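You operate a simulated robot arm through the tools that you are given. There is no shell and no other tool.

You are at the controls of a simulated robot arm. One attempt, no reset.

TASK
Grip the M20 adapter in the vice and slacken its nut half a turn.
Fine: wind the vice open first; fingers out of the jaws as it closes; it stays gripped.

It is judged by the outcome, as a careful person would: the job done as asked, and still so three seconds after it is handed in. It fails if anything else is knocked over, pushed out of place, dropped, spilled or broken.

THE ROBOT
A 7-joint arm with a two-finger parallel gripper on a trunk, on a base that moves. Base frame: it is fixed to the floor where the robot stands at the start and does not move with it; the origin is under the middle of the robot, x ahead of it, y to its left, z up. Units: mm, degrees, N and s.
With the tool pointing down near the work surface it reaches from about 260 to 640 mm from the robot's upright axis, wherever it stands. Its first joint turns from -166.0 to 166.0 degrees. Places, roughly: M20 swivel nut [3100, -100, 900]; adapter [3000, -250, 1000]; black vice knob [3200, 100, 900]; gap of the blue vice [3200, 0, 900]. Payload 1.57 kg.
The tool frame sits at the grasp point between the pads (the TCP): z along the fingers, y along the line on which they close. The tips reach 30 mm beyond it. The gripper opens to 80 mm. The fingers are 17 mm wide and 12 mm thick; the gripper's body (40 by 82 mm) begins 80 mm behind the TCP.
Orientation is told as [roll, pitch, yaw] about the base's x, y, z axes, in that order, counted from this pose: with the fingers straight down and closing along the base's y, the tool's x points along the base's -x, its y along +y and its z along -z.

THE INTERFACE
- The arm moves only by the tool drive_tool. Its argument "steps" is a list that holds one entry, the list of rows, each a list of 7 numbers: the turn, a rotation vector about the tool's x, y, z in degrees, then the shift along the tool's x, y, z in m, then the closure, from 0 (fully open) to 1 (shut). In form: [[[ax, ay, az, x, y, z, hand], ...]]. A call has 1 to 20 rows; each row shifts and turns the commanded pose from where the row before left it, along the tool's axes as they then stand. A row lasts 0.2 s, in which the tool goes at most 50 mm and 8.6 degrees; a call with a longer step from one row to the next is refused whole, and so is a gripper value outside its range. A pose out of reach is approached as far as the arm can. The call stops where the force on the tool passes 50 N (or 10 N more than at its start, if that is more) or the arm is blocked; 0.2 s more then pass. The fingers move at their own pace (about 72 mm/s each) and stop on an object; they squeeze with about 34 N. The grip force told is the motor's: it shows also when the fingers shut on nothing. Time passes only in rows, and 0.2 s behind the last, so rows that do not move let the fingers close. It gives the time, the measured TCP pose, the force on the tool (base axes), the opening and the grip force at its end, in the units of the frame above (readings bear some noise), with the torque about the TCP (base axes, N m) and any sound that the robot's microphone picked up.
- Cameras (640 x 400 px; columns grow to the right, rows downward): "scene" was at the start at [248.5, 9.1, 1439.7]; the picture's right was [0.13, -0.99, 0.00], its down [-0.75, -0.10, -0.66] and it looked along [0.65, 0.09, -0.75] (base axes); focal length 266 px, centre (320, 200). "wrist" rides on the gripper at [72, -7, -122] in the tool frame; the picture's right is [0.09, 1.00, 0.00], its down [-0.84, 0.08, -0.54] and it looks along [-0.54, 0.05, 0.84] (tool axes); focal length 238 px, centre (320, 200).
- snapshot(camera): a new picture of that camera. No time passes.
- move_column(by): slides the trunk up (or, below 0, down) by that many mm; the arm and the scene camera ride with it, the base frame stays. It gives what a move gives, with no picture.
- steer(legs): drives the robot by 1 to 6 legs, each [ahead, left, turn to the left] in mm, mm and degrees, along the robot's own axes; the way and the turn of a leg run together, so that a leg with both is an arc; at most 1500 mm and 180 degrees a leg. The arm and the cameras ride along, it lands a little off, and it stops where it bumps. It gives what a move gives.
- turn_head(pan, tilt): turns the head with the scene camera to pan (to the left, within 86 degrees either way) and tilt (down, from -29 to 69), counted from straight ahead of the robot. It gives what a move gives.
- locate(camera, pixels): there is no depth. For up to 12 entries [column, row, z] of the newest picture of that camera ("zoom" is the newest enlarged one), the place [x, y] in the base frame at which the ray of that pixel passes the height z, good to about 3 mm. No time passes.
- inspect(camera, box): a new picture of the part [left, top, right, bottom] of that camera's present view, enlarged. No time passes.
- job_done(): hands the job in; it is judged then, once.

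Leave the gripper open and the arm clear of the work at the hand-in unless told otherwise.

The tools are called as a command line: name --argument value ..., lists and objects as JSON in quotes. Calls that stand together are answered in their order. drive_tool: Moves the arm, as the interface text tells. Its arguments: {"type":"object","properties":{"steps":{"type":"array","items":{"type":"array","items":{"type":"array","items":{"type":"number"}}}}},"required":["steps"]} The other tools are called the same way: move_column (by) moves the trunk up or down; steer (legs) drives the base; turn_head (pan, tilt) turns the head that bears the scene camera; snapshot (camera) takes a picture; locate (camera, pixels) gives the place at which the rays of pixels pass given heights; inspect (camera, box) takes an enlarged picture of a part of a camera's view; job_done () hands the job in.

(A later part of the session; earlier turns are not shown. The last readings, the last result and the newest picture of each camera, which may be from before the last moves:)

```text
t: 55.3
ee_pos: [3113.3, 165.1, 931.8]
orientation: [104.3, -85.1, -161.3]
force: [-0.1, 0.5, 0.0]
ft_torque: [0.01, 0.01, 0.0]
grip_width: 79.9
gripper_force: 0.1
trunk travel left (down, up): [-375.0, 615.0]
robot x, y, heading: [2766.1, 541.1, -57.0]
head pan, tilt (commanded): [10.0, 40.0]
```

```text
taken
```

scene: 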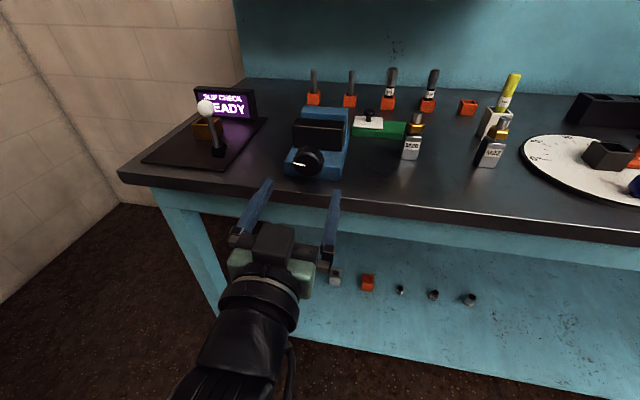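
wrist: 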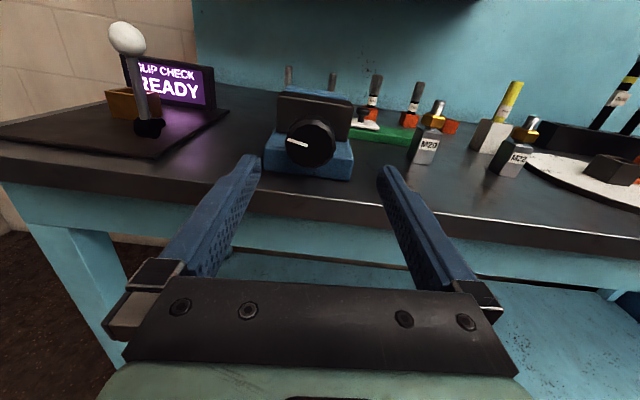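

The whole range camera-up to camera-down (172°) works. I roll back to camera-up and align with the knob axis (7 mm left, level the 1.2° tilt).

drive_tool --steps '[[[0, 0, 8.6, 0, 0, 0, 0], [0, 0, 8.6, 0, 0, 0, 0], [0, 0, 8.6, 0, 0, 0, 0], [0, 0, 8.6, 0, 0, 0, 0], [0, 0, 8.6, 0, 0, 0, 0], [0, 0, 8.6, 0, 0, 0, 0], [0, 0, 8.6, 0, 0, 0, 0], [0, 0, 8.6, 0, 0, 0, 0], [0, 0, 8.6, 0, 0, 0, 0], [0, 0, 8.6, 0, 0, 0, 0], [0, 0, 8.6, 0, 0, 0, 0], [0, 0, 8.6, 0, 0, 0, 0], [0, 0, 8.6, 0, 0, 0, 0], [0, 0, 8.6, 0, 0, 0, 0], [0, 0, 8.6, 0, 0, 0, 0], [0, 0, 8.6, 0, 0, 0, 0], [0, 0, 8.6, 0, 0, 0, 0], [0, 0, 8.6, 0, 0, 0, 0], [0, 0, 8.6, 0, 0, 0, 0], [0, 0, 8.6, 0, 0, 0, 0]]]'

drive_tool --steps '[[[0, -1.2, 0, -0.003, -0.007, 0, 0], [0, 0, 0, 0, 0, 0, 0]]]'

snapshot --camera "wrist"

```text
t: 59.5
ee_pos: [3112.2, 164.6, 932.5]
orientation: [112.6, 86.8, -124.4]
force: [0.4, 0.1, -0.5]
ft_torque: [0.0, 0.0, 0.03]
grip_width: 79.8
gripper_force: 0.1
trunk travel left (down, up): [-375.0, 615.0]
robot x, y, heading: [2766.6, 541.3, -57.5]
head pan, tilt (commanded): [10.0, 40.0]
```

```text
t: 60.1
ee_pos: [3119.8, 167.9, 928.3]
orientation: [90.1, 87.0, -147.1]
force: [-0.3, -0.1, 0.4]
ft_torque: [0.01, 0.0, 0.03]
grip_width: 79.9
gripper_force: 0.0
trunk travel left (down, up): [-375.0, 615.0]
robot x, y, heading: [2765.3, 544.1, -56.9]
head pan, tilt (commanded): [10.0, 40.0]
```

```text
taken
```

wrist: 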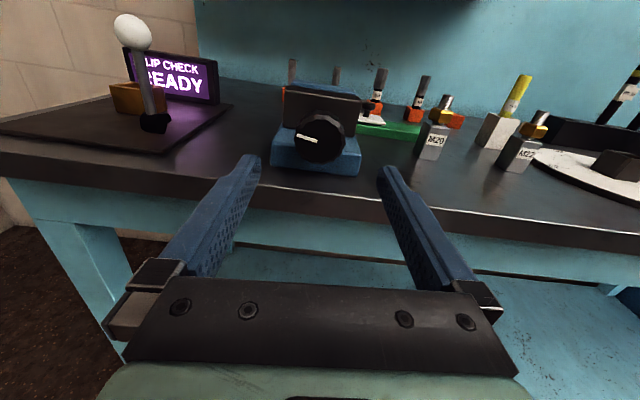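

Aligned: TCP lateral 2706, z 928, pointing -57°. I advance 78 mm so the open fingers straddle the knob (tips ~11 mm short of the vice base).

drive_tool --steps '[[[0, 0, 0, 0, 0, 0.02, 0], [0, 0, 0, 0, 0, 0.02, 0], [0, 0, 0, 0, 0, 0.02, 0], [0, 0, 0, 0, 0, 0.018, 0], [0, 0, 0, 0, 0, 0, 0]]]'

snapshot --camera "wrist"

inspect --camera "scene" --box '[250, 90, 390, 210]'

```text
t: 61.3
ee_pos: [3161.0, 102.6, 928.9]
orientation: [90.4, 87.0, -146.8]
force: [0.5, 0.9, 0.0]
ft_torque: [0.01, 0.0, 0.02]
grip_width: 80.1
gripper_force: 0.2
trunk travel left (down, up): [-375.0, 615.0]
robot x, y, heading: [2763.0, 544.2, -57.1]
head pan, tilt (commanded): [10.0, 40.0]
```

```text
taken
```

wrist: 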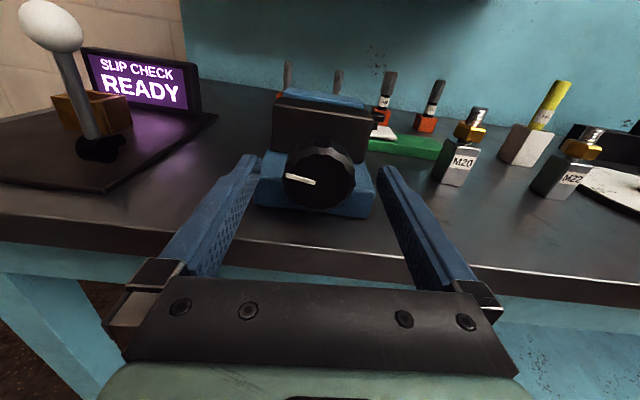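

```text
3.33 times, centred on (320, 150) of scene
```

zoom: 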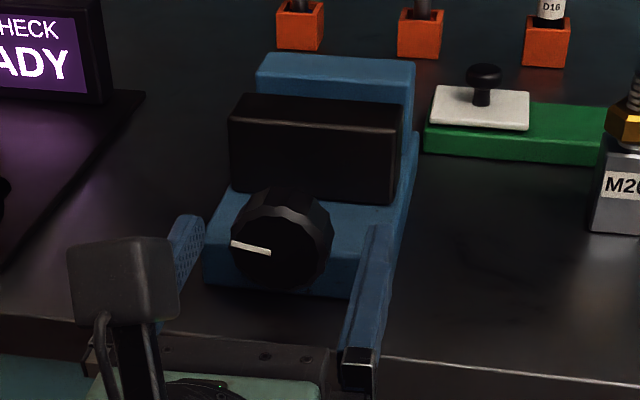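

The fingertips straddle the knob. I close the fingers on it.

drive_tool --steps '[[[0, 0, 0, 0, 0, 0, 1], [0, 0, 0, 0, 0, 0, 1], [0, 0, 0, 0, 0, 0, 1], [0, 0, 0, 0, 0, 0, 1]]]'

inspect --camera "wrist" --box '[220, 80, 420, 220]'

```text
t: 62.3
ee_pos: [3161.8, 105.0, 928.8]
orientation: [90.4, 87.0, -146.8]
force: [2.7, 0.5, 0.2]
ft_torque: [0.03, 0.03, -0.69]
grip_width: 47.4
gripper_force: 44.7
trunk travel left (down, up): [-375.0, 615.0]
robot x, y, heading: [2761.7, 540.8, -57.3]
head pan, tilt (commanded): [10.0, 40.0]
```

```text
2.86 times, centred on (320, 150) of wrist
```

zoom: 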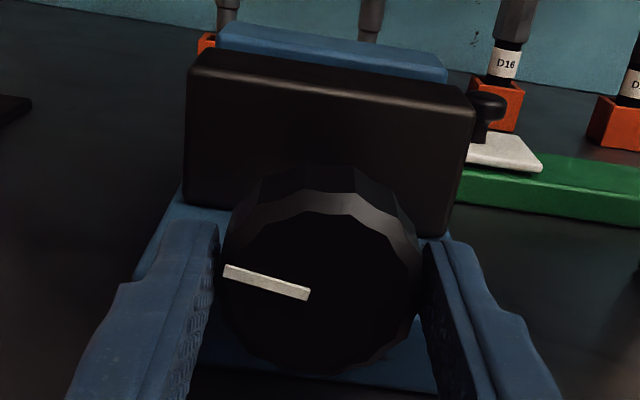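

Gripped at 47.4 mm (the knob's width). I turn it counter-clockwise as a test, about 52°, watching force and torque.

drive_tool --steps '[[[0, 0, -6.5, 0, 0, 0, 1], [0, 0, -6.5, 0, 0, 0, 1], [0, 0, -6.5, 0, 0, 0, 1], [0, 0, -6.5, 0, 0, 0, 1], [0, 0, -6.5, 0, 0, 0, 1], [0, 0, -6.5, 0, 0, 0, 1], [0, 0, -6.5, 0, 0, 0, 1], [0, 0, -6.5, 0, 0, 0, 1]]]'

inspect --camera "scene" --box '[250, 90, 390, 210]'

```text
t: 64.1
ee_pos: [3161.2, 102.9, 928.5]
orientation: [90.0, 34.8, -147.1]
force: [1.1, 13.4, -5.1]
ft_torque: [-0.26, -0.16, 0.04]
grip_width: 47.7
gripper_force: 45.2
trunk travel left (down, up): [-375.0, 615.0]
robot x, y, heading: [2766.8, 541.8, -57.0]
head pan, tilt (commanded): [10.0, 40.0]
```

```text
3.33 times, centred on (320, 150) of scene
```

zoom: 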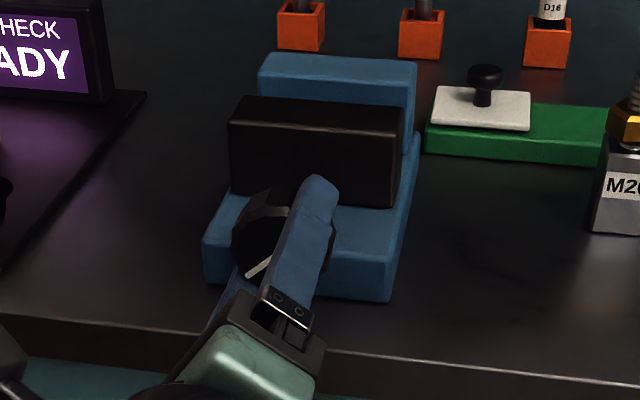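

The knob turns with the fingers (its pointer now points down-left) and the black jaw came forward slightly; ~10 N pushes the tool outward, so the knob travels with the screw. I ease back 1.5 mm and look at the force.

drive_tool --steps '[[[0, 0, 0, 0, 0, -0.0015, 1], [0, 0, 0, 0, 0, 0, 1]]]'

```text
t: 64.7
ee_pos: [3161.8, 103.9, 927.8]
orientation: [90.0, 35.0, -147.0]
force: [12.5, -4.3, -0.1]
ft_torque: [-0.57, -0.35, 0.16]
grip_width: 47.6
gripper_force: 44.7
trunk travel left (down, up): [-375.0, 615.0]
robot x, y, heading: [2765.0, 539.2, -57.4]
head pan, tilt (commanded): [10.0, 40.0]
```

The push reversed, so the neutral place is about 0.75 mm back: the knob creeps outward with the screw. I go to the neutral place and keep turning CCW 120° more, following it slowly.

drive_tool --steps '[[[0, 0, 0, 0, 0, 0.0007, 1], [0, 0, -7.5, 0, 0, -0.0001, 1], [0, 0, -7.5, 0, 0, -0.0001, 1], [0, 0, -7.5, 0, 0, -0.0001, 1], [0, 0, -7.5, 0, 0, -0.0001, 1], [0, 0, -7.5, 0, 0, -0.0001, 1], [0, 0, -7.5, 0, 0, -0.0001, 1], [0, 0, -7.5, 0, 0, -0.0001, 1], [0, 0, -7.5, 0, 0, -0.0001, 1]]]'

inspect --camera "scene" --box '[250, 90, 390, 210]'

```text
t: 66.7
ee_pos: [3161.1, 103.9, 927.1]
orientation: [90.0, -25.3, -147.0]
force: [17.9, -3.7, 1.8]
ft_torque: [0.74, 0.44, 0.79]
grip_width: 47.6
gripper_force: 44.8
trunk travel left (down, up): [-375.0, 615.0]
robot x, y, heading: [2768.8, 544.3, -57.0]
head pan, tilt (commanded): [10.0, 40.0]
```

```text
3.33 times, centred on (320, 150) of scene
```

zoom: 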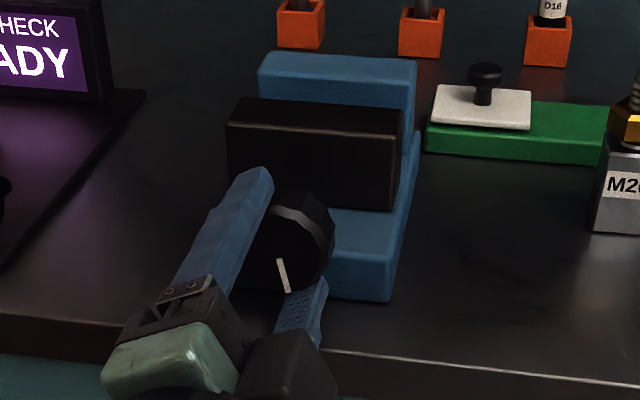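

The pointer now shows about half past five, so the knob follows fully (112° so far) and the jaw has opened a little. I give back 0.8 mm and turn the last 60° of this grip.

drive_tool --steps '[[[0, 0, -7.5, 0, 0, 0.0004, 1], [0, 0, -7.5, 0, 0, 0.0004, 1], [0, 0, -7.5, 0, 0, 0, 1], [0, 0, -7.5, 0, 0, 0, 1], [0, 0, -7.5, 0, 0, 0, 1], [0, 0, -7.5, 0, 0, 0, 1], [0, 0, -7.5, 0, 0, 0, 1], [0, 0, -7.5, 0, 0, 0, 1]]]'

inspect --camera "scene" --box '[250, 90, 390, 210]'

```text
t: 68.5
ee_pos: [3160.7, 103.3, 927.9]
orientation: [87.6, -85.4, -144.5]
force: [2.6, 21.6, -10.7]
ft_torque: [0.67, 0.43, -0.29]
grip_width: 47.8
gripper_force: 45.2
trunk travel left (down, up): [-375.0, 615.0]
robot x, y, heading: [2764.5, 539.3, -57.3]
head pan, tilt (commanded): [10.0, 40.0]
```

```text
3.33 times, centred on (320, 150) of scene
```

zoom: 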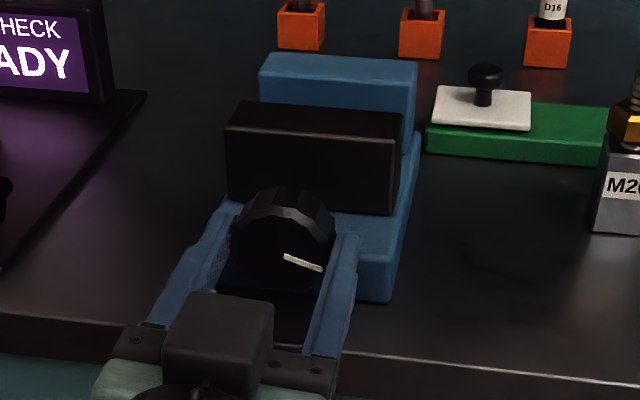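

Half a turn done; the pointer now points right. I open the fingers (they are level, left and right of the knob), withdraw 60 mm, and measure the gap.

drive_tool --steps '[[[0, 0, 0, 0, 0, 0, 0], [0, 0, 0, 0, 0, 0, 0], [0, 0, 0, 0, 0, -0.02, 0], [0, 0, 0, 0, 0, -0.02, 0], [0, 0, 0, 0, 0, -0.02, 0]]]'

inspect --camera "scene" --box '[270, 90, 370, 180]'

```text
t: 69.7
ee_pos: [3126.7, 152.9, 928.3]
orientation: [90.5, -85.0, -147.6]
force: [-0.6, 0.1, -0.6]
ft_torque: [-0.01, -0.01, 0.01]
grip_width: 79.9
gripper_force: 0.1
trunk travel left (down, up): [-375.0, 615.0]
robot x, y, heading: [2766.1, 541.0, -57.3]
head pan, tilt (commanded): [10.0, 40.0]
```

```text
4.44 times, centred on (320, 135) of scene
```

zoom: 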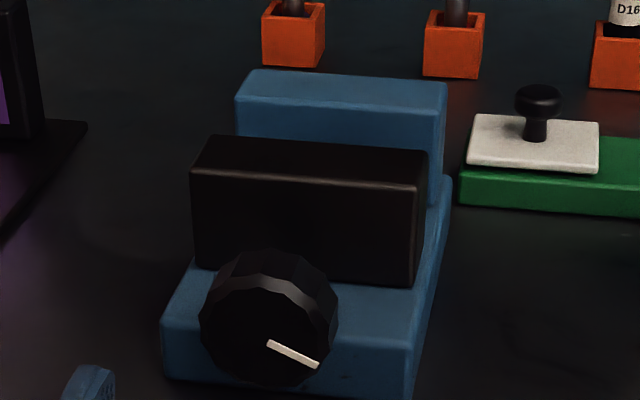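

The knob stays in place axially and the jaw moved. I locate the jaw edges at z=945.

locate --camera "zoom" --pixels '[[191, 172, 945], [415, 187, 945], [208, 137, 945], [428, 152, 945], [237, 105, 945], [443, 118, 945], [196, 268, 905], [412, 286, 905], [250, 71, 945], [446, 86, 945]]'

```text
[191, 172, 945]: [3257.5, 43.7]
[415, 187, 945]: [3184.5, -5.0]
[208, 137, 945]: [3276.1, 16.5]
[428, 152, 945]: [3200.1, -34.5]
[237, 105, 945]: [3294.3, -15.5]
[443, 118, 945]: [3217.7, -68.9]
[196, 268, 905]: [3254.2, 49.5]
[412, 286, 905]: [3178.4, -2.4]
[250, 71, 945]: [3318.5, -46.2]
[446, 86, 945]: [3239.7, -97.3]
```

The gap is now about 36 mm (one half turn gave ~8 mm). I want more room, so another half turn: roll back to camera-up out here, then re-approach.

drive_tool --steps '[[[0, 0, 8.6, 0, 0, 0, 0], [0, 0, 8.6, 0, 0, 0, 0], [0, 0, 8.6, 0, 0, 0, 0], [0, 0, 8.6, 0, 0, 0, 0], [0, 0, 8.6, 0, 0, 0, 0], [0, 0, 8.6, 0, 0, 0, 0], [0, 0, 8.6, 0, 0, 0, 0], [0, 0, 8.6, 0, 0, 0, 0], [0, 0, 8.6, 0, 0, 0, 0], [0, 0, 8.6, 0, 0, 0, 0], [0, 0, 8.6, 0, 0, 0, 0], [0, 0, 8.6, 0, 0, 0, 0], [0, 0, 8.6, 0, 0, 0, 0], [0, 0, 8.6, 0, 0, 0, 0], [0, 0, 8.6, 0, 0, 0, 0], [0, 0, 8.6, 0, 0, 0, 0], [0, 0, 8.6, 0, 0, 0, 0], [0, 0, 8.6, 0, 0, 0, 0], [0, 0, 8.6, 0, 0, 0, 0], [0, 0, 8.6, 0, 0, 0, 0]]]'

snapshot --camera "wrist"

```text
t: 73.9
ee_pos: [3127.1, 152.9, 928.9]
orientation: [90.2, 87.0, -147.0]
force: [-0.1, -0.4, -0.1]
ft_torque: [0.0, 0.0, 0.02]
grip_width: 80.1
gripper_force: 0.1
trunk travel left (down, up): [-375.0, 615.0]
robot x, y, heading: [2763.6, 542.4, -57.3]
head pan, tilt (commanded): [10.0, 40.0]
```

```text
taken
```

wrist: 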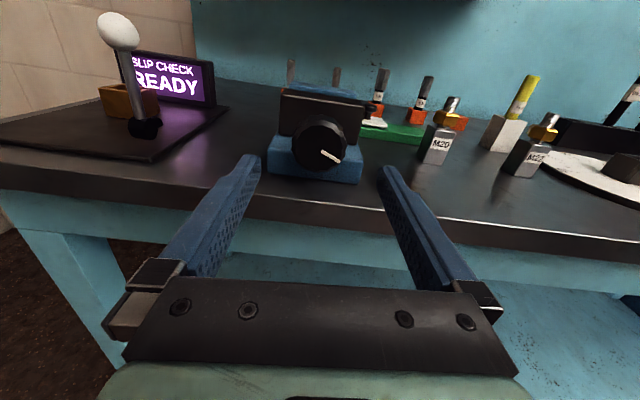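

Aligned with the knob again. I advance 60 mm, grip, and turn CCW another half turn.

drive_tool --steps '[[[0, 0, 0, 0, -0.001, 0.02, 0], [0, 0, 0, 0, 0, 0.02, 0], [0, 0, 0, 0, 0, 0.02, 0], [0, 0, 0, 0, 0, 0, 0.3], [0, 0, 0, 0, 0, 0, 1], [0, 0, 0, 0, 0, 0, 1], [0, 0, 0, 0, 0, 0, 1], [0, 0, 0, 0, 0, 0, 1]]]'

drive_tool --steps '[[[0, 0, -8.6, 0, 0, 0, 1], [0, 0, -8.6, 0, 0, 0, 1], [0, 0, -8.6, 0, 0, 0, 1], [0, 0, -8.6, 0, 0, 0, 1], [0, 0, -8.6, 0, 0, 0, 1], [0, 0, -8.6, 0, 0, 0, 1], [0, 0, -8.6, 0, 0, 0, 1], [0, 0, -8.6, 0, 0, 0, 1], [0, 0, -8.6, 0, 0, 0, 1], [0, 0, -8.6, 0, 0, 0, 1], [0, 0, -8.6, 0, 0, 0, 1], [0, 0, -8.6, 0, 0, 0, 1], [0, 0, -8.6, 0, 0, 0, 1], [0, 0, -8.6, 0, 0, 0, 1], [0, 0, -8.6, 0, 0, 0, 1], [0, 0, -8.6, 0, 0, 0, 1], [0, 0, -8.6, 0, 0, 0, 1], [0, 0, -8.6, 0, 0, 0, 1], [0, 0, -8.6, 0, 0, 0, 1], [0, 0, -8.6, 0, 0, 0, 1]]]'

inspect --camera "scene" --box '[270, 90, 370, 180]'

```text
t: 75.7
ee_pos: [3160.6, 103.1, 929.4]
orientation: [90.8, 86.9, -146.4]
force: [0.9, -2.2, 1.7]
ft_torque: [-0.14, -0.1, -0.81]
grip_width: 46.9
gripper_force: 45.0
trunk travel left (down, up): [-375.0, 615.0]
robot x, y, heading: [2762.8, 538.1, -57.0]
head pan, tilt (commanded): [10.0, 40.0]
```

```text
t: 79.9
ee_pos: [3162.2, 104.5, 927.6]
orientation: [89.9, -85.0, -147.0]
force: [3.3, -2.0, 0.7]
ft_torque: [0.81, -0.66, -0.83]
grip_width: 47.7
gripper_force: 45.0
trunk travel left (down, up): [-375.0, 615.0]
robot x, y, heading: [2768.3, 540.7, -57.2]
head pan, tilt (commanded): [10.0, 40.0]
```

```text
4.44 times, centred on (320, 135) of scene
```

zoom: 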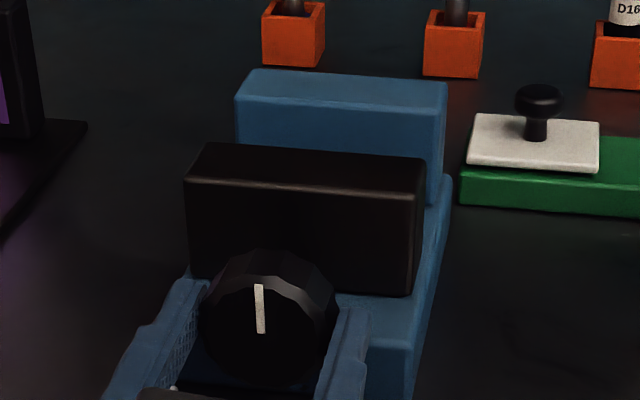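

The torque about the axis rose to ~1 N·m and the pointer stands at 12 o'clock, so the vice reached its open stop; the gap is now ~42 mm. I ease the twist back a few degrees, open and withdraw.

drive_tool --steps '[[[0, 0, 4, 0, 0, 0, 1], [0, 0, 0, 0, 0, 0, 1], [0, 0, 0, 0, 0, 0, 0], [0, 0, 0, 0, 0, 0, 0], [0, 0, 0, 0, 0, -0.02, 0], [0, 0, 0, 0, 0, -0.03, 0], [0, 0, 0, 0, 0, -0.03, 0]]]'

inspect --camera "scene" --box '[270, 90, 370, 180]'

```text
t: 81.5
ee_pos: [3118.2, 172.1, 926.4]
orientation: [90.0, -81.1, -147.2]
force: [0.5, -0.7, -0.8]
ft_torque: [-0.01, 0.03, 0.02]
grip_width: 80.2
gripper_force: 0.1
trunk travel left (down, up): [-375.0, 615.0]
robot x, y, heading: [2764.7, 542.1, -57.4]
head pan, tilt (commanded): [10.0, 40.0]
```

```text
4.44 times, centred on (320, 135) of scene
```

zoom: 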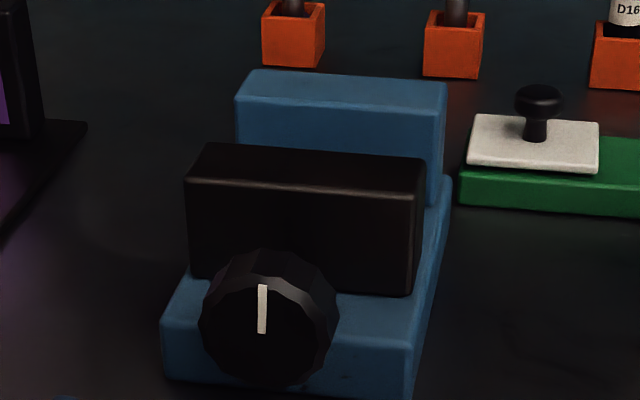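

The vice is open. Now I raise the trunk 200 mm before bringing the tool back to pointing down.

move_column --by 200

drive_tool --steps '[[[0, 8.2, 0, 0, 0, 0, 0], [0, 8.2, 0, 0, 0, 0, 0], [0, 8.2, 0, 0, 0, 0, 0], [0, 8.2, 0, 0, 0, 0, 0], [0, 8.2, 0, 0, 0, 0, 0], [0, 8.2, 0, 0, 0, 0, 0], [0, 8.2, 0, 0, 0, 0, 0], [0, 8.2, 0, 0, 0, 0, 0], [0, 8.2, 0, 0, 0, 0, 0], [0, 8.2, 0, 0, 0, 0, 0], [0, 8, 0, 0, 0, 0, 0]]]'

snapshot --camera "scene"

```text
t: 83.6
ee_pos: [3117.8, 171.9, 1127.0]
orientation: [90.1, -81.1, -147.2]
force: [-0.6, 0.1, 0.4]
ft_torque: [0.03, -0.04, 0.0]
grip_width: 80.0
gripper_force: 0.2
trunk travel left (down, up): [-575.0, 415.0]
robot x, y, heading: [2766.9, 540.1, -57.3]
head pan, tilt (commanded): [10.0, 40.0]
```

```text
t: 86.0
ee_pos: [3159.8, 170.0, 966.7]
orientation: [8.8, 0.0, -57.2]
force: [-0.5, 0.4, -0.1]
ft_torque: [-0.01, 0.03, -0.03]
grip_width: 80.0
gripper_force: 0.0
out of reach, approached as far as the arm can: row 7, 8, 9, 10, 11
trunk travel left (down, up): [-575.0, 415.0]
robot x, y, heading: [2762.6, 544.3, -57.1]
head pan, tilt (commanded): [10.0, 40.0]
```

```text
taken
```

scene: 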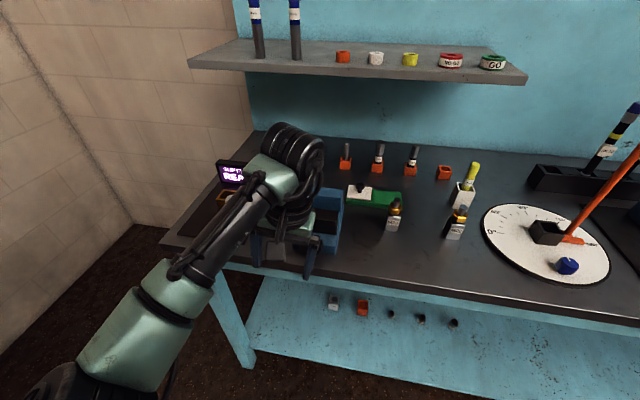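

The arm could not hold the height while pitching down and sank to z 967 (no contact, still in front of the bench edge). The elbow now lies to the left. I raise the trunk 200 mm to be clear, then straighten the tool.

move_column --by 200

drive_tool --steps '[[[0, 0, 0, 0, 0, -0.01, 0], [0, 0, 0, 0, 0, -0.02, 0], [0, 0, 0, 0, 0, 0, 0]]]'

snapshot --camera "scene"

```text
t: 88.2
ee_pos: [3160.6, 170.4, 1165.9]
orientation: [9.0, -0.2, -57.2]
force: [-0.4, 0.3, 0.1]
ft_torque: [-0.03, 0.01, -0.02]
grip_width: 80.1
gripper_force: 0.1
trunk travel left (down, up): [-775.0, 215.0]
robot x, y, heading: [2764.1, 542.0, -57.1]
head pan, tilt (commanded): [10.0, 40.0]
```

```text
t: 89.0
ee_pos: [3160.4, 169.9, 1167.6]
orientation: [8.9, -0.2, -57.2]
force: [0.3, -0.1, 0.3]
ft_torque: [0.01, -0.01, -0.01]
grip_width: 79.9
gripper_force: 0.1
out of reach, approached as far as the arm can: row 1, 2
trunk travel left (down, up): [-775.0, 215.0]
robot x, y, heading: [2769.6, 542.1, -57.2]
head pan, tilt (commanded): [10.0, 40.0]
```

```text
taken
```

scene: 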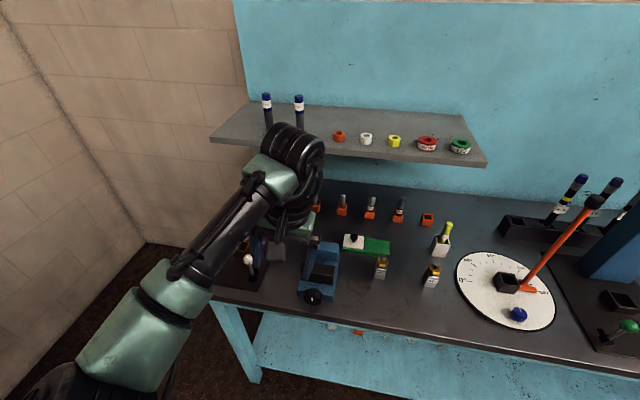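

In this elbow-left posture the arm is at its upper limit, but it can reach down. I lower the tool 100 mm in front of the bench while taking out the 9° sideways tilt.

drive_tool --steps '[[[0, 0, 0, 0, 0, 0.02, 0], [0, 0, 0, 0, 0, 0.02, 0], [2.2, 0, 0, 0, 0, 0.02, 0], [2.2, 0, 0, 0, 0, 0.02, 0], [2.2, 0, 0, 0, 0, 0.02, 0], [2.2, 0, 0, 0, 0, 0, 0], [0, 0, 0, 0, 0, 0, 0]]]'

snapshot --camera "wrist"

```text
t: 90.6
ee_pos: [3172.7, 176.9, 1067.2]
orientation: [0.0, -0.2, -57.2]
force: [0.2, -0.2, 0.2]
ft_torque: [-0.02, -0.02, -0.04]
grip_width: 80.1
gripper_force: 0.0
trunk travel left (down, up): [-775.0, 215.0]
robot x, y, heading: [2762.7, 539.9, -56.8]
head pan, tilt (commanded): [10.0, 40.0]
```

```text
taken
```

wrist: 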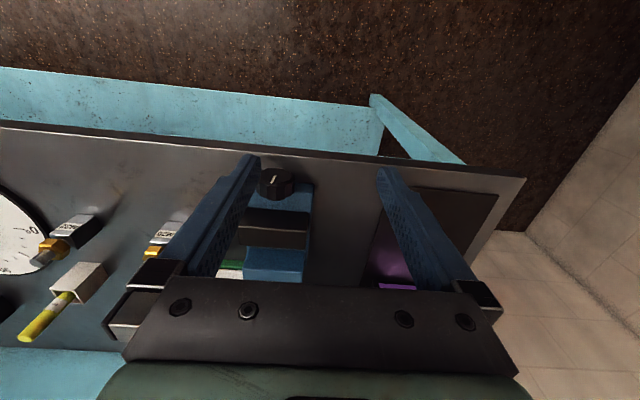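

Tool points straight down now at z 1067. I move it 220 mm to the right (in front of the bench) so it will come over the M20 adapter when I drive up.

drive_tool --steps '[[[0, 0, 0, 0, -0.04, 0, 0], [0, 0, 0, 0, -0.04, 0, 0], [0, 0, 0, 0, -0.04, 0, 0], [0, 0, 0, 0, -0.04, 0, 0], [0, 0, 0, 0, -0.04, 0, 0], [0, 0, 0, 0, -0.02, 0, 0], [0, 0, 0, 0, 0, 0, 0]]]'

snapshot --camera "scene"

```text
t: 92.2
ee_pos: [2986.5, 57.4, 1067.3]
orientation: [0.0, -0.1, -57.0]
force: [-0.1, 0.4, -0.2]
ft_torque: [0.02, 0.01, 0.01]
grip_width: 79.9
gripper_force: 0.0
trunk travel left (down, up): [-775.0, 215.0]
robot x, y, heading: [2762.7, 540.3, -57.4]
head pan, tilt (commanded): [10.0, 40.0]
```

```text
taken
```

scene: 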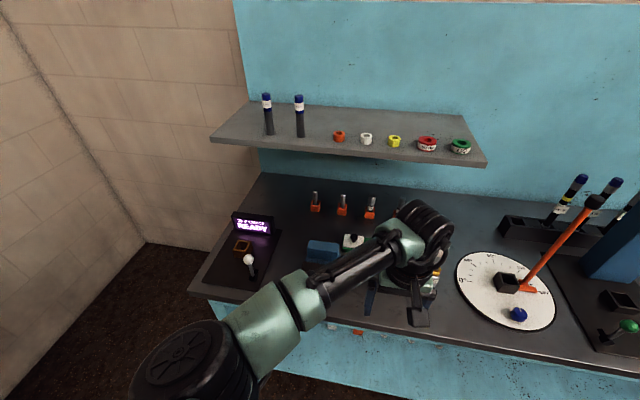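

The hand is at M20's lateral position, tips at z≈1037, above all adapters. I drive 190 mm ahead.

steer --legs '[[190, 0, 0]]'

snapshot --camera "wrist"

snapshot --camera "scene"

```text
t: 93.7
ee_pos: [3086.4, -98.0, 1067.1]
orientation: [0.0, -0.3, -57.2]
force: [0.4, -0.1, -0.2]
ft_torque: [0.0, 0.0, -0.04]
grip_width: 79.9
gripper_force: 0.0
trunk travel left (down, up): [-775.0, 215.0]
robot x, y, heading: [2865.4, 384.9, -57.1]
head pan, tilt (commanded): [10.0, 40.0]
```

```text
taken
```

wrist: 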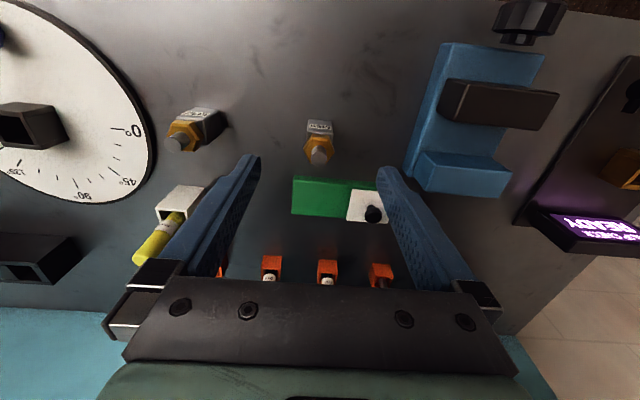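

```text
taken
```

scene: 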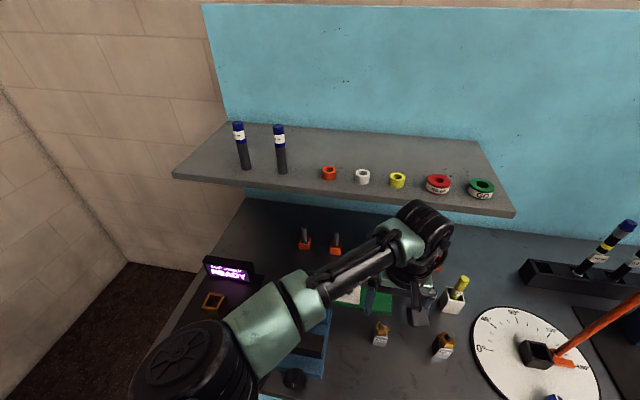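

I now see M20 in the wrist view at (318,143) right in line between the fingers. I enlarge it in both views.

inspect --camera "wrist" --box '[280, 105, 360, 180]'

inspect --camera "scene" --box '[340, 300, 420, 360]'

```text
5.33 times, centred on (320, 142) of wrist
```

zoom: 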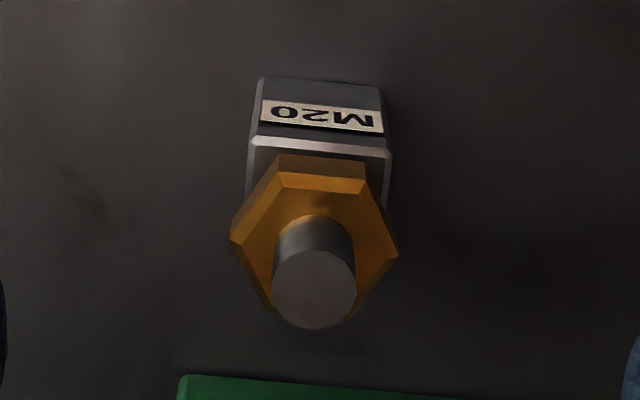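

```text
6.67 times, centred on (380, 330) of scene
```

zoom: 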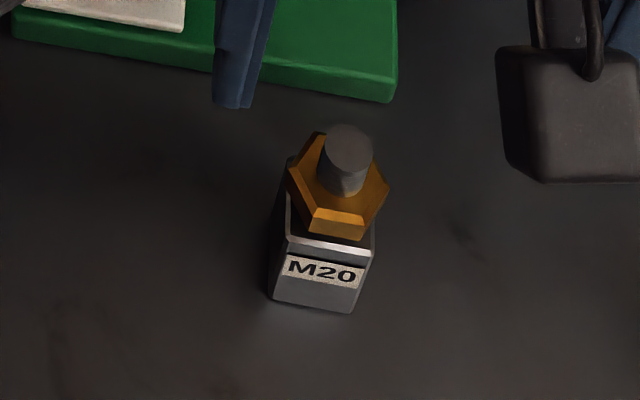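

I locate M20's features in the wrist view at trial heights: block bottom and top front edges, nut vertices, stud top.

locate --camera "wrist" --pixels '[[320.4, 119.9, 880], [320, 131.7, 920], [320, 131.7, 930], [320, 134.6, 930], [320, 137.5, 940], [303.1, 149.5, 940], [334.4, 151.4, 940], [319, 158.5, 960], [319, 158.5, 980], [309.1, 119, 880], [331.6, 121, 880], [307, 130, 925]]'

locate --camera "scene" --pixels '[[372.5, 344.7, 880], [384.5, 346.7, 880], [374, 335, 920], [374, 335, 930], [385, 337.5, 920], [384, 322.3, 960], [384, 322.3, 980], [384, 322.3, 970]]'

```text
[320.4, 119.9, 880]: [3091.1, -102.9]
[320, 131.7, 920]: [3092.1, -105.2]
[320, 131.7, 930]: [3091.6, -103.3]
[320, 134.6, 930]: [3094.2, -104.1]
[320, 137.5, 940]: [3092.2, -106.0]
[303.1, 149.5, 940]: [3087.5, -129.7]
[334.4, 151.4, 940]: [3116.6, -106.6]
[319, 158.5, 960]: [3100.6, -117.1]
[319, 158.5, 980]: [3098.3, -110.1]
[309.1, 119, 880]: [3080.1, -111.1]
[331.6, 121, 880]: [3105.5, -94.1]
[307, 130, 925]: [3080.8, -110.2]
```

```text
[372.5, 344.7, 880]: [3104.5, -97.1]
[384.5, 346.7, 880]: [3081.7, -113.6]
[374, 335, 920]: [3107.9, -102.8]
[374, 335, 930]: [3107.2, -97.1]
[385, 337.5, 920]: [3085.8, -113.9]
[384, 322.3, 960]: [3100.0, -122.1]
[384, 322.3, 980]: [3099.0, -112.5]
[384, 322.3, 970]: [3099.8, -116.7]
```

M20: block ~30 mm square, center (3100.6,-116), top ≈930; nut vertices 37 mm apart with flats facing front/back, stud top ≈965. Before picking I move the hand over the vice to measure the open gap precisely from above.

drive_tool --steps '[[[0, 0, 0, 0, 0.04, 0, 0], [0, 0, 0, 0, 0.04, 0, 0], [0, 0, 0, 0, 0.04, 0, 0], [0, 0, 0, 0, 0.04, 0, 0], [0, 0, 0, 0, 0.012, 0, 0], [0, 0, 0, 0, 0, 0, 0]]]'

inspect --camera "wrist" --box '[230, 20, 430, 200]'

snapshot --camera "scene"

```text
t: 95.1
ee_pos: [3231.5, -3.9, 1068.5]
orientation: [0.0, -0.2, -57.2]
force: [-0.3, 0.1, 0.7]
ft_torque: [0.01, 0.02, -0.02]
grip_width: 80.3
gripper_force: 0.0
trunk travel left (down, up): [-775.0, 215.0]
robot x, y, heading: [2866.9, 386.9, -57.0]
head pan, tilt (commanded): [10.0, 40.0]
```

```text
2.22 times, centred on (330, 110) of wrist
```

zoom: 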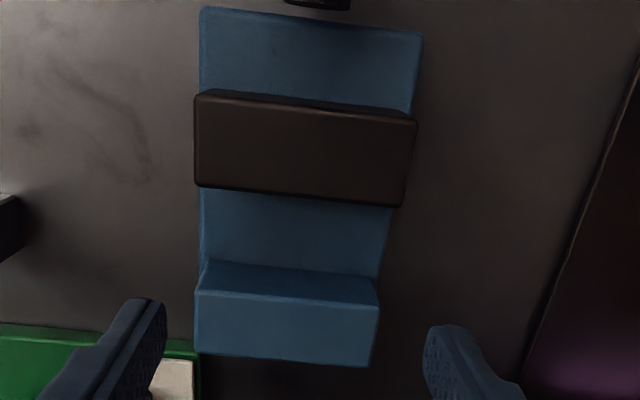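

```text
taken
```

scene: 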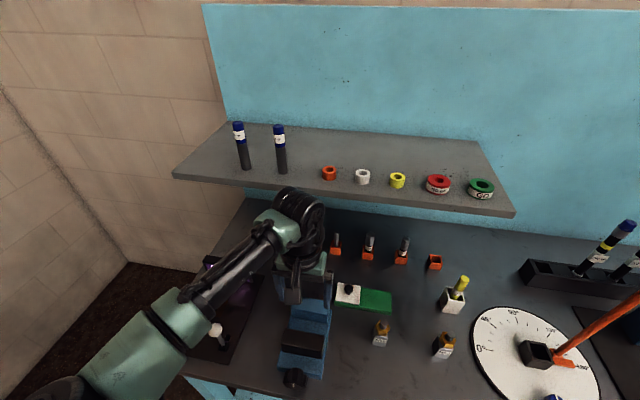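

A good top view of the open gap. I locate the jaw edges (tops at 948, bed at 905) in this zoom, and the same in the scene view.

locate --camera "zoom" --pixels '[[195, 185, 948], [403, 205, 948], [197, 292, 948], [378, 306, 948], [205, 261, 905], [376, 274, 905], [195, 350, 948], [370, 367, 948], [200, 8, 905], [420, 32, 905]]'

inspect --camera "scene" --box '[270, 290, 350, 390]'

```text
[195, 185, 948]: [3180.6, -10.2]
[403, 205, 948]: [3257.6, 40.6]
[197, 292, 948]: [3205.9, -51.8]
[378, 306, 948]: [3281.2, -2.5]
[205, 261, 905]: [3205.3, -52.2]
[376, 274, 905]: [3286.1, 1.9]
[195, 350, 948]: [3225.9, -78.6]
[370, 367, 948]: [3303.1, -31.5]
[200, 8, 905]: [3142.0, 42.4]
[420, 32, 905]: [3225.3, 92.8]
```

```text
4.00 times, centred on (310, 340) of scene
```

zoom: 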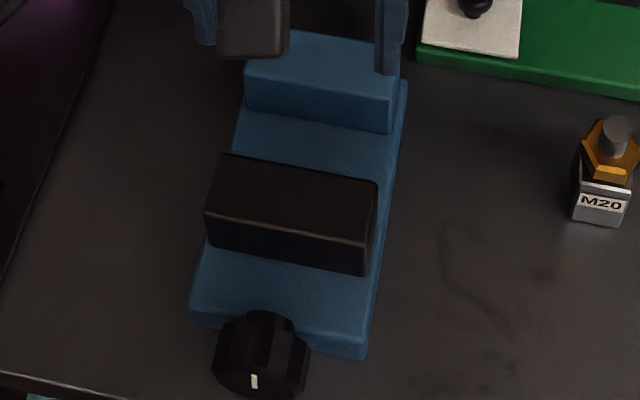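

The gap is now ~48 mm: front jaw's rear face at depth 1745, fixed jaw's face at 1793.5, center line lateral 2705, jaw tops ≈948, bed ≈905. I'll grip the adapter by its nut's front/back flats, so I need the tool turned 90°; I test the turn -90° here up high.

drive_tool --steps '[[[0, 0, -8.6, 0, 0, 0, 0], [0, 0, -8.6, 0, 0, 0, 0], [0, 0, -8.6, 0, 0, 0, 0], [0, 0, -8.6, 0, 0, 0, 0], [0, 0, -8.6, 0, 0, 0, 0], [0, 0, -8.6, 0, 0, 0, 0], [0, 0, -8.6, 0, 0, 0, 0], [0, 0, -8.6, 0, 0, 0, 0], [0, 0, -8.6, 0, 0, 0, 0], [0, 0, -8.6, 0, 0, 0, 0], [0, 0, -4, 0, 0, 0, 0]]]'

```text
t: 97.5
ee_pos: [3230.8, -4.5, 1068.5]
orientation: [-0.2, -0.1, 32.9]
force: [-0.6, -0.2, 0.6]
ft_torque: [0.01, 0.0, 0.0]
grip_width: 80.0
gripper_force: 0.0
trunk travel left (down, up): [-775.0, 215.0]
robot x, y, heading: [2865.6, 387.5, -57.0]
head pan, tilt (commanded): [10.0, 40.0]
```

-90° works (camera to the right). I test the other way, +180° to the camera-left side.

drive_tool --steps '[[[0, 0, 8.6, 0, 0, 0, 0], [0, 0, 8.6, 0, 0, 0, 0], [0, 0, 8.6, 0, 0, 0, 0], [0, 0, 8.6, 0, 0, 0, 0], [0, 0, 8.6, 0, 0, 0, 0], [0, 0, 8.6, 0, 0, 0, 0], [0, 0, 8.6, 0, 0, 0, 0], [0, 0, 8.6, 0, 0, 0, 0], [0, 0, 8.6, 0, 0, 0, 0], [0, 0, 8.6, 0, 0, 0, 0], [0, 0, 8.6, 0, 0, 0, 0], [0, 0, 8.6, 0, 0, 0, 0], [0, 0, 8.6, 0, 0, 0, 0], [0, 0, 8.6, 0, 0, 0, 0], [0, 0, 8.6, 0, 0, 0, 0], [0, 0, 8.6, 0, 0, 0, 0], [0, 0, 8.6, 0, 0, 0, 0], [0, 0, 8.6, 0, 0, 0, 0], [0, 0, 8.6, 0, 0, 0, 0], [0, 0, 8.6, 0, 0, 0, 0]]]'

```text
t: 101.7
ee_pos: [3229.6, -2.9, 1068.0]
orientation: [0.1, 0.0, -139.3]
force: [-0.7, 0.3, -0.3]
ft_torque: [0.03, 0.01, 0.0]
grip_width: 80.4
gripper_force: 0.1
trunk travel left (down, up): [-775.0, 215.0]
robot x, y, heading: [2870.0, 388.0, -57.2]
head pan, tilt (commanded): [10.0, 40.0]
```

Nearly 180° of turn is available in one grip. Now I set the yaw to -147° (fingers front/back) and go above M20 at the same height.

drive_tool --steps '[[[0, 0, 7.7, 0, 0, 0, 0], [0, 0, 0, -0.034, 0.005, 0, 0], [0, 0, 0, -0.034, 0.005, 0, 0], [0, 0, 0, -0.034, 0.005, 0, 0], [0, 0, 0, -0.034, 0.005, 0, 0], [0, 0, 0, -0.034, 0.005, 0, 0], [0, 0, 0, 0, 0, 0, 0.3]]]'

snapshot --camera "wrist"

snapshot --camera "scene"

```text
t: 103.3
ee_pos: [3102.4, -118.5, 1068.0]
orientation: [0.2, 0.0, -146.9]
force: [0.7, 0.4, -0.1]
ft_torque: [-0.02, -0.02, 0.0]
grip_width: 56.0
gripper_force: 0.1
trunk travel left (down, up): [-775.0, 215.0]
robot x, y, heading: [2863.3, 387.5, -57.1]
head pan, tilt (commanded): [10.0, 40.0]
```

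```text
taken
```

wrist: 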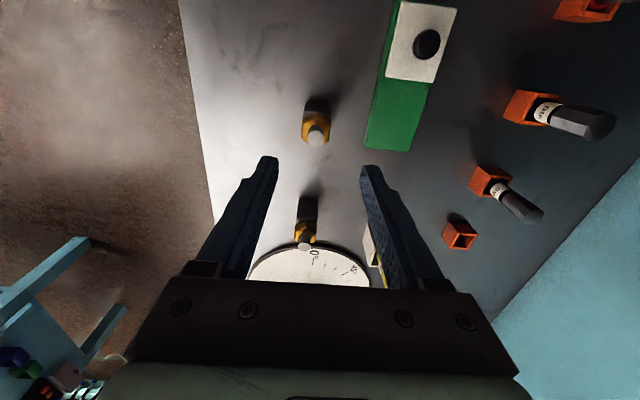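

```text
taken
```

scene: 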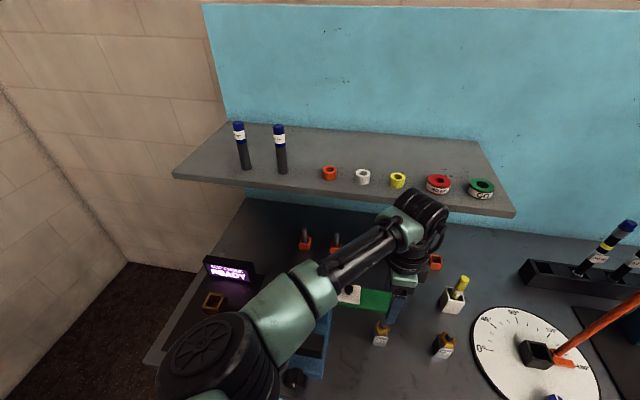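

M20 is at wrist (317,125), centered between the fingertips. I enlarge to check centering and the nut's orientation.

inspect --camera "wrist" --box '[270, 80, 370, 160]'

locate --camera "wrist" --pixels '[[317, 136, 965], [317, 136, 960], [303, 130, 945], [330, 130, 945], [303, 112, 945], [330, 112, 945]]'

```text
5.00 times, centred on (320, 120) of wrist
```

zoom: 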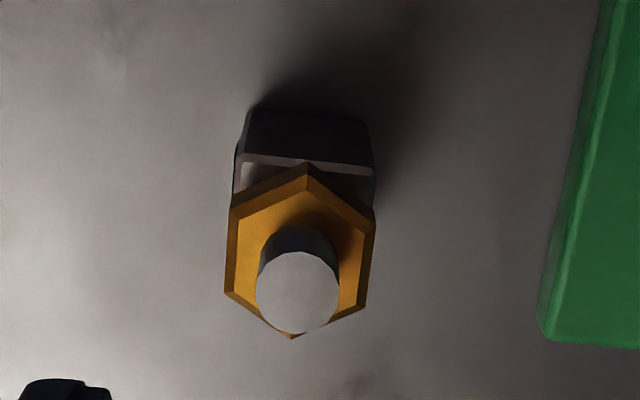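

```text
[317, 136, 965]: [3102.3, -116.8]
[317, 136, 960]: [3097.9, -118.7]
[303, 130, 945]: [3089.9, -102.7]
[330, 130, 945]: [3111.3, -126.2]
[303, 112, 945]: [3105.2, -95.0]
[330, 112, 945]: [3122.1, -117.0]
```

The nut's flats are parallel to the fingers (within ~1°); it sits about 3 mm toward the robot from the tool axis. I correct that and descend to about 20 mm above grip height with the fingers at 56 mm.

drive_tool --steps '[[[0, 0, 0, -0.001, -0.003, 0, 0.3], [0, 0, 0, 0, 0, 0.02, 0.3], [0, 0, 0, 0, 0, 0.02, 0.3], [0, 0, 0, 0, 0, 0.02, 0.3], [0, 0, 0, 0, 0, 0.02, 0.3], [0, 0, 0, 0, 0, 0, 0.3]]]'

snapshot --camera "wrist"

inspect --camera "scene" --box '[330, 260, 450, 360]'

```text
t: 104.7
ee_pos: [3099.0, -116.8, 987.0]
orientation: [0.3, 0.0, -146.9]
force: [-1.4, -0.3, 0.9]
ft_torque: [0.01, 0.01, -0.01]
grip_width: 56.1
gripper_force: 0.1
trunk travel left (down, up): [-775.0, 215.0]
robot x, y, heading: [2865.9, 385.6, -57.0]
head pan, tilt (commanded): [10.0, 40.0]
```

```text
taken
```

wrist: 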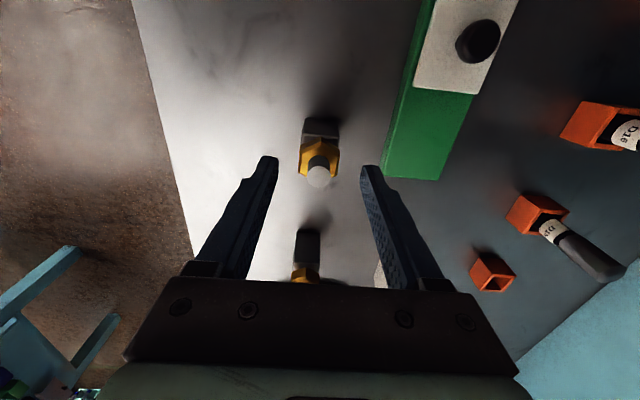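

```text
4.00 times, centred on (390, 310) of scene
```

zoom: 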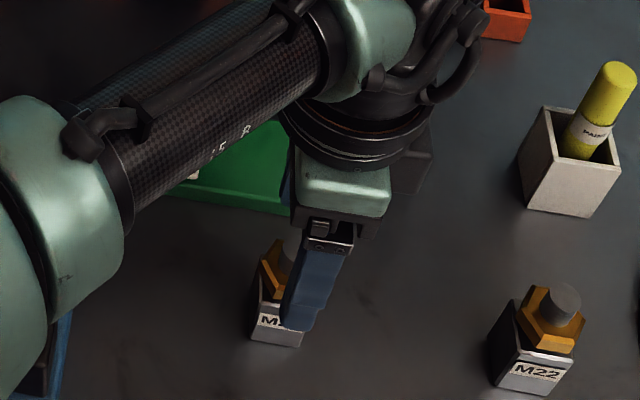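

Nut and stud sit centered between the fingers (319,177). I check with locate before the last descent.

inspect --camera "wrist" --box '[260, 100, 380, 200]'

locate --camera "wrist" --pixels '[[319, 177, 965], [319, 177, 970], [301, 165, 948], [339, 169, 948]]'

```text
4.00 times, centred on (320, 150) of wrist
```

zoom: 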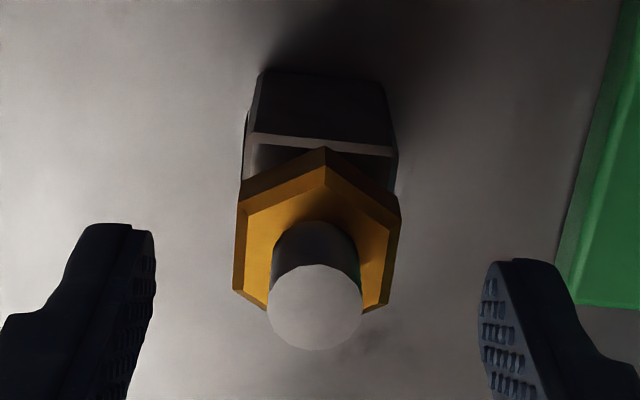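

```text
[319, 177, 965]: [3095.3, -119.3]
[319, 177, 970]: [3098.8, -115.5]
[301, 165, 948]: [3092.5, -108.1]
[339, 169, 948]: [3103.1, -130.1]
```

Well centered (fingers' mid column 317, nut mid 317). I descend 24 mm so the tips come to z≈932, just at the nut's lower face.

drive_tool --steps '[[[0, 0, 0, 0, 0, 0.008, 0.3], [0, 0, 0, 0, 0, 0.008, 0.3], [0, 0, 0, 0, 0, 0.008, 0.3], [0, 0, 0, 0, 0, 0, 0.3]]]'

inspect --camera "wrist" --box '[250, 100, 390, 220]'

inspect --camera "scene" --box '[340, 280, 440, 360]'

```text
t: 105.7
ee_pos: [3099.5, -116.8, 962.7]
orientation: [0.2, -0.1, -146.9]
force: [-0.1, -0.2, 0.3]
ft_torque: [0.0, 0.02, 0.0]
grip_width: 56.0
gripper_force: 0.0
trunk travel left (down, up): [-775.0, 215.0]
robot x, y, heading: [2864.9, 387.3, -57.2]
head pan, tilt (commanded): [10.0, 40.0]
```

```text
3.33 times, centred on (320, 160) of wrist
```

zoom: 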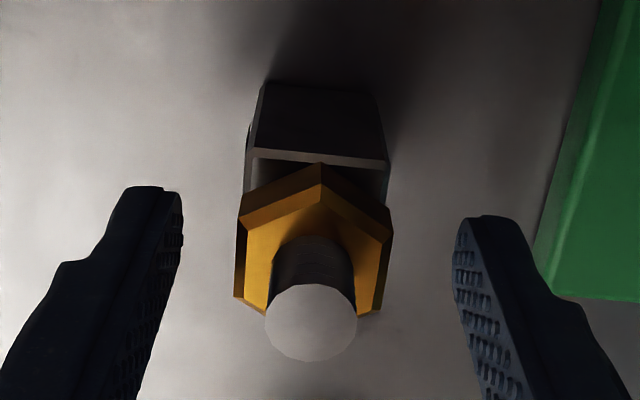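

```text
5.00 times, centred on (390, 320) of scene
```

zoom: 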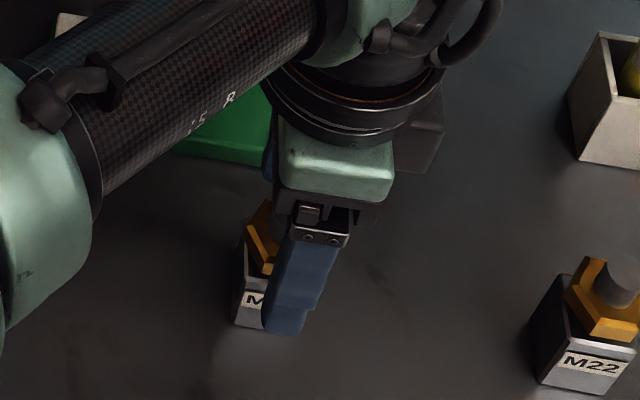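

Heights look consistent. I close the fingers on the nut's flats.

drive_tool --steps '[[[0, 0, 0, 0, 0, 0, 0.5], [0, 0, 0, 0, 0, 0, 0.6], [0, 0, 0, 0, 0, 0, 1], [0, 0, 0, 0, 0, 0, 1], [0, 0, 0, 0, 0, 0, 1]]]'

inspect --camera "wrist" --box '[250, 100, 390, 220]'

```text
t: 106.9
ee_pos: [3098.5, -117.9, 963.1]
orientation: [0.1, 0.0, -146.9]
force: [-1.1, -0.3, -0.7]
ft_torque: [0.11, 0.13, 0.01]
grip_width: 27.5
gripper_force: 33.8
trunk travel left (down, up): [-775.0, 215.0]
robot x, y, heading: [2864.6, 388.7, -57.1]
head pan, tilt (commanded): [10.0, 40.0]
```

```text
3.33 times, centred on (320, 160) of wrist
```

zoom: 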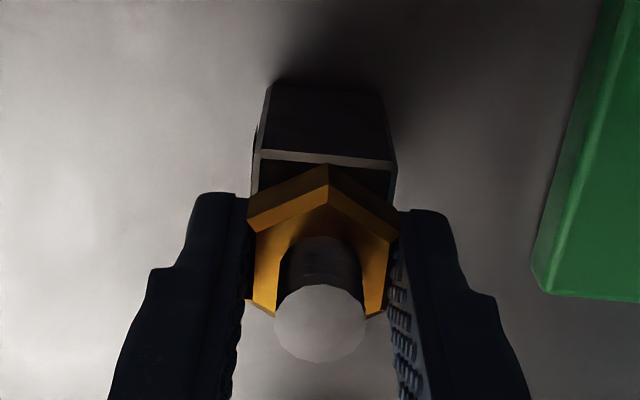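

Gripped the nut at 27.5 mm with ~34 N. I lift 40 mm and check that the adapter comes along straight.

drive_tool --steps '[[[0, 0, 0, 0, 0, -0.005, 1], [0, 0, 0, 0, 0, -0.01, 1], [0, 0, 0, 0, 0, -0.015, 1], [0, 0, 0, 0, 0, -0.015, 1], [0, 0, 0, 0, 0, 0, 1]]]'

snapshot --camera "wrist"

inspect --camera "scene" --box '[330, 260, 450, 360]'

```text
t: 108.1
ee_pos: [3101.0, -117.8, 1007.5]
orientation: [0.1, 0.1, -146.8]
force: [0.1, -0.4, -2.8]
ft_torque: [0.04, 0.02, -0.01]
grip_width: 27.2
gripper_force: 33.9
trunk travel left (down, up): [-775.0, 215.0]
robot x, y, heading: [2864.0, 387.8, -57.0]
head pan, tilt (commanded): [10.0, 40.0]
```

```text
taken
```

wrist: 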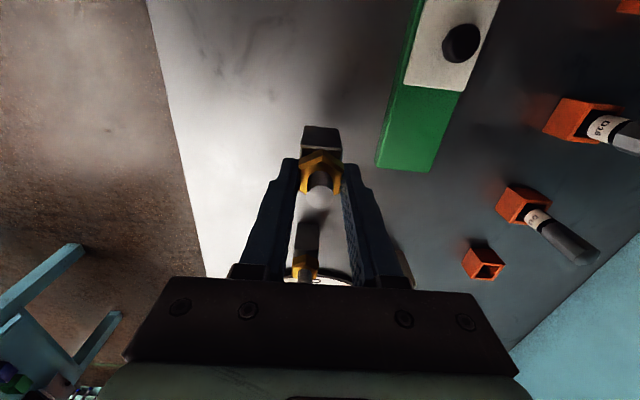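

```text
4.00 times, centred on (390, 310) of scene
```

zoom: 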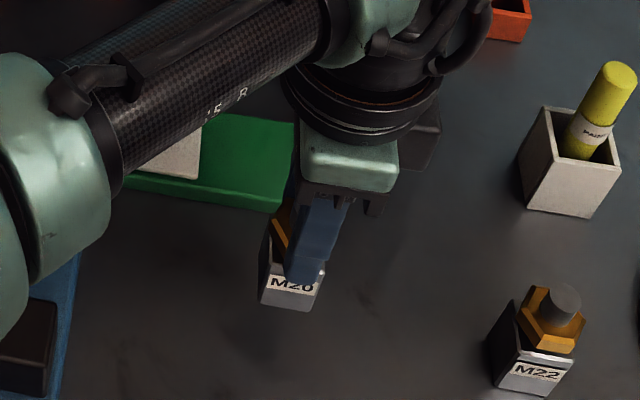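

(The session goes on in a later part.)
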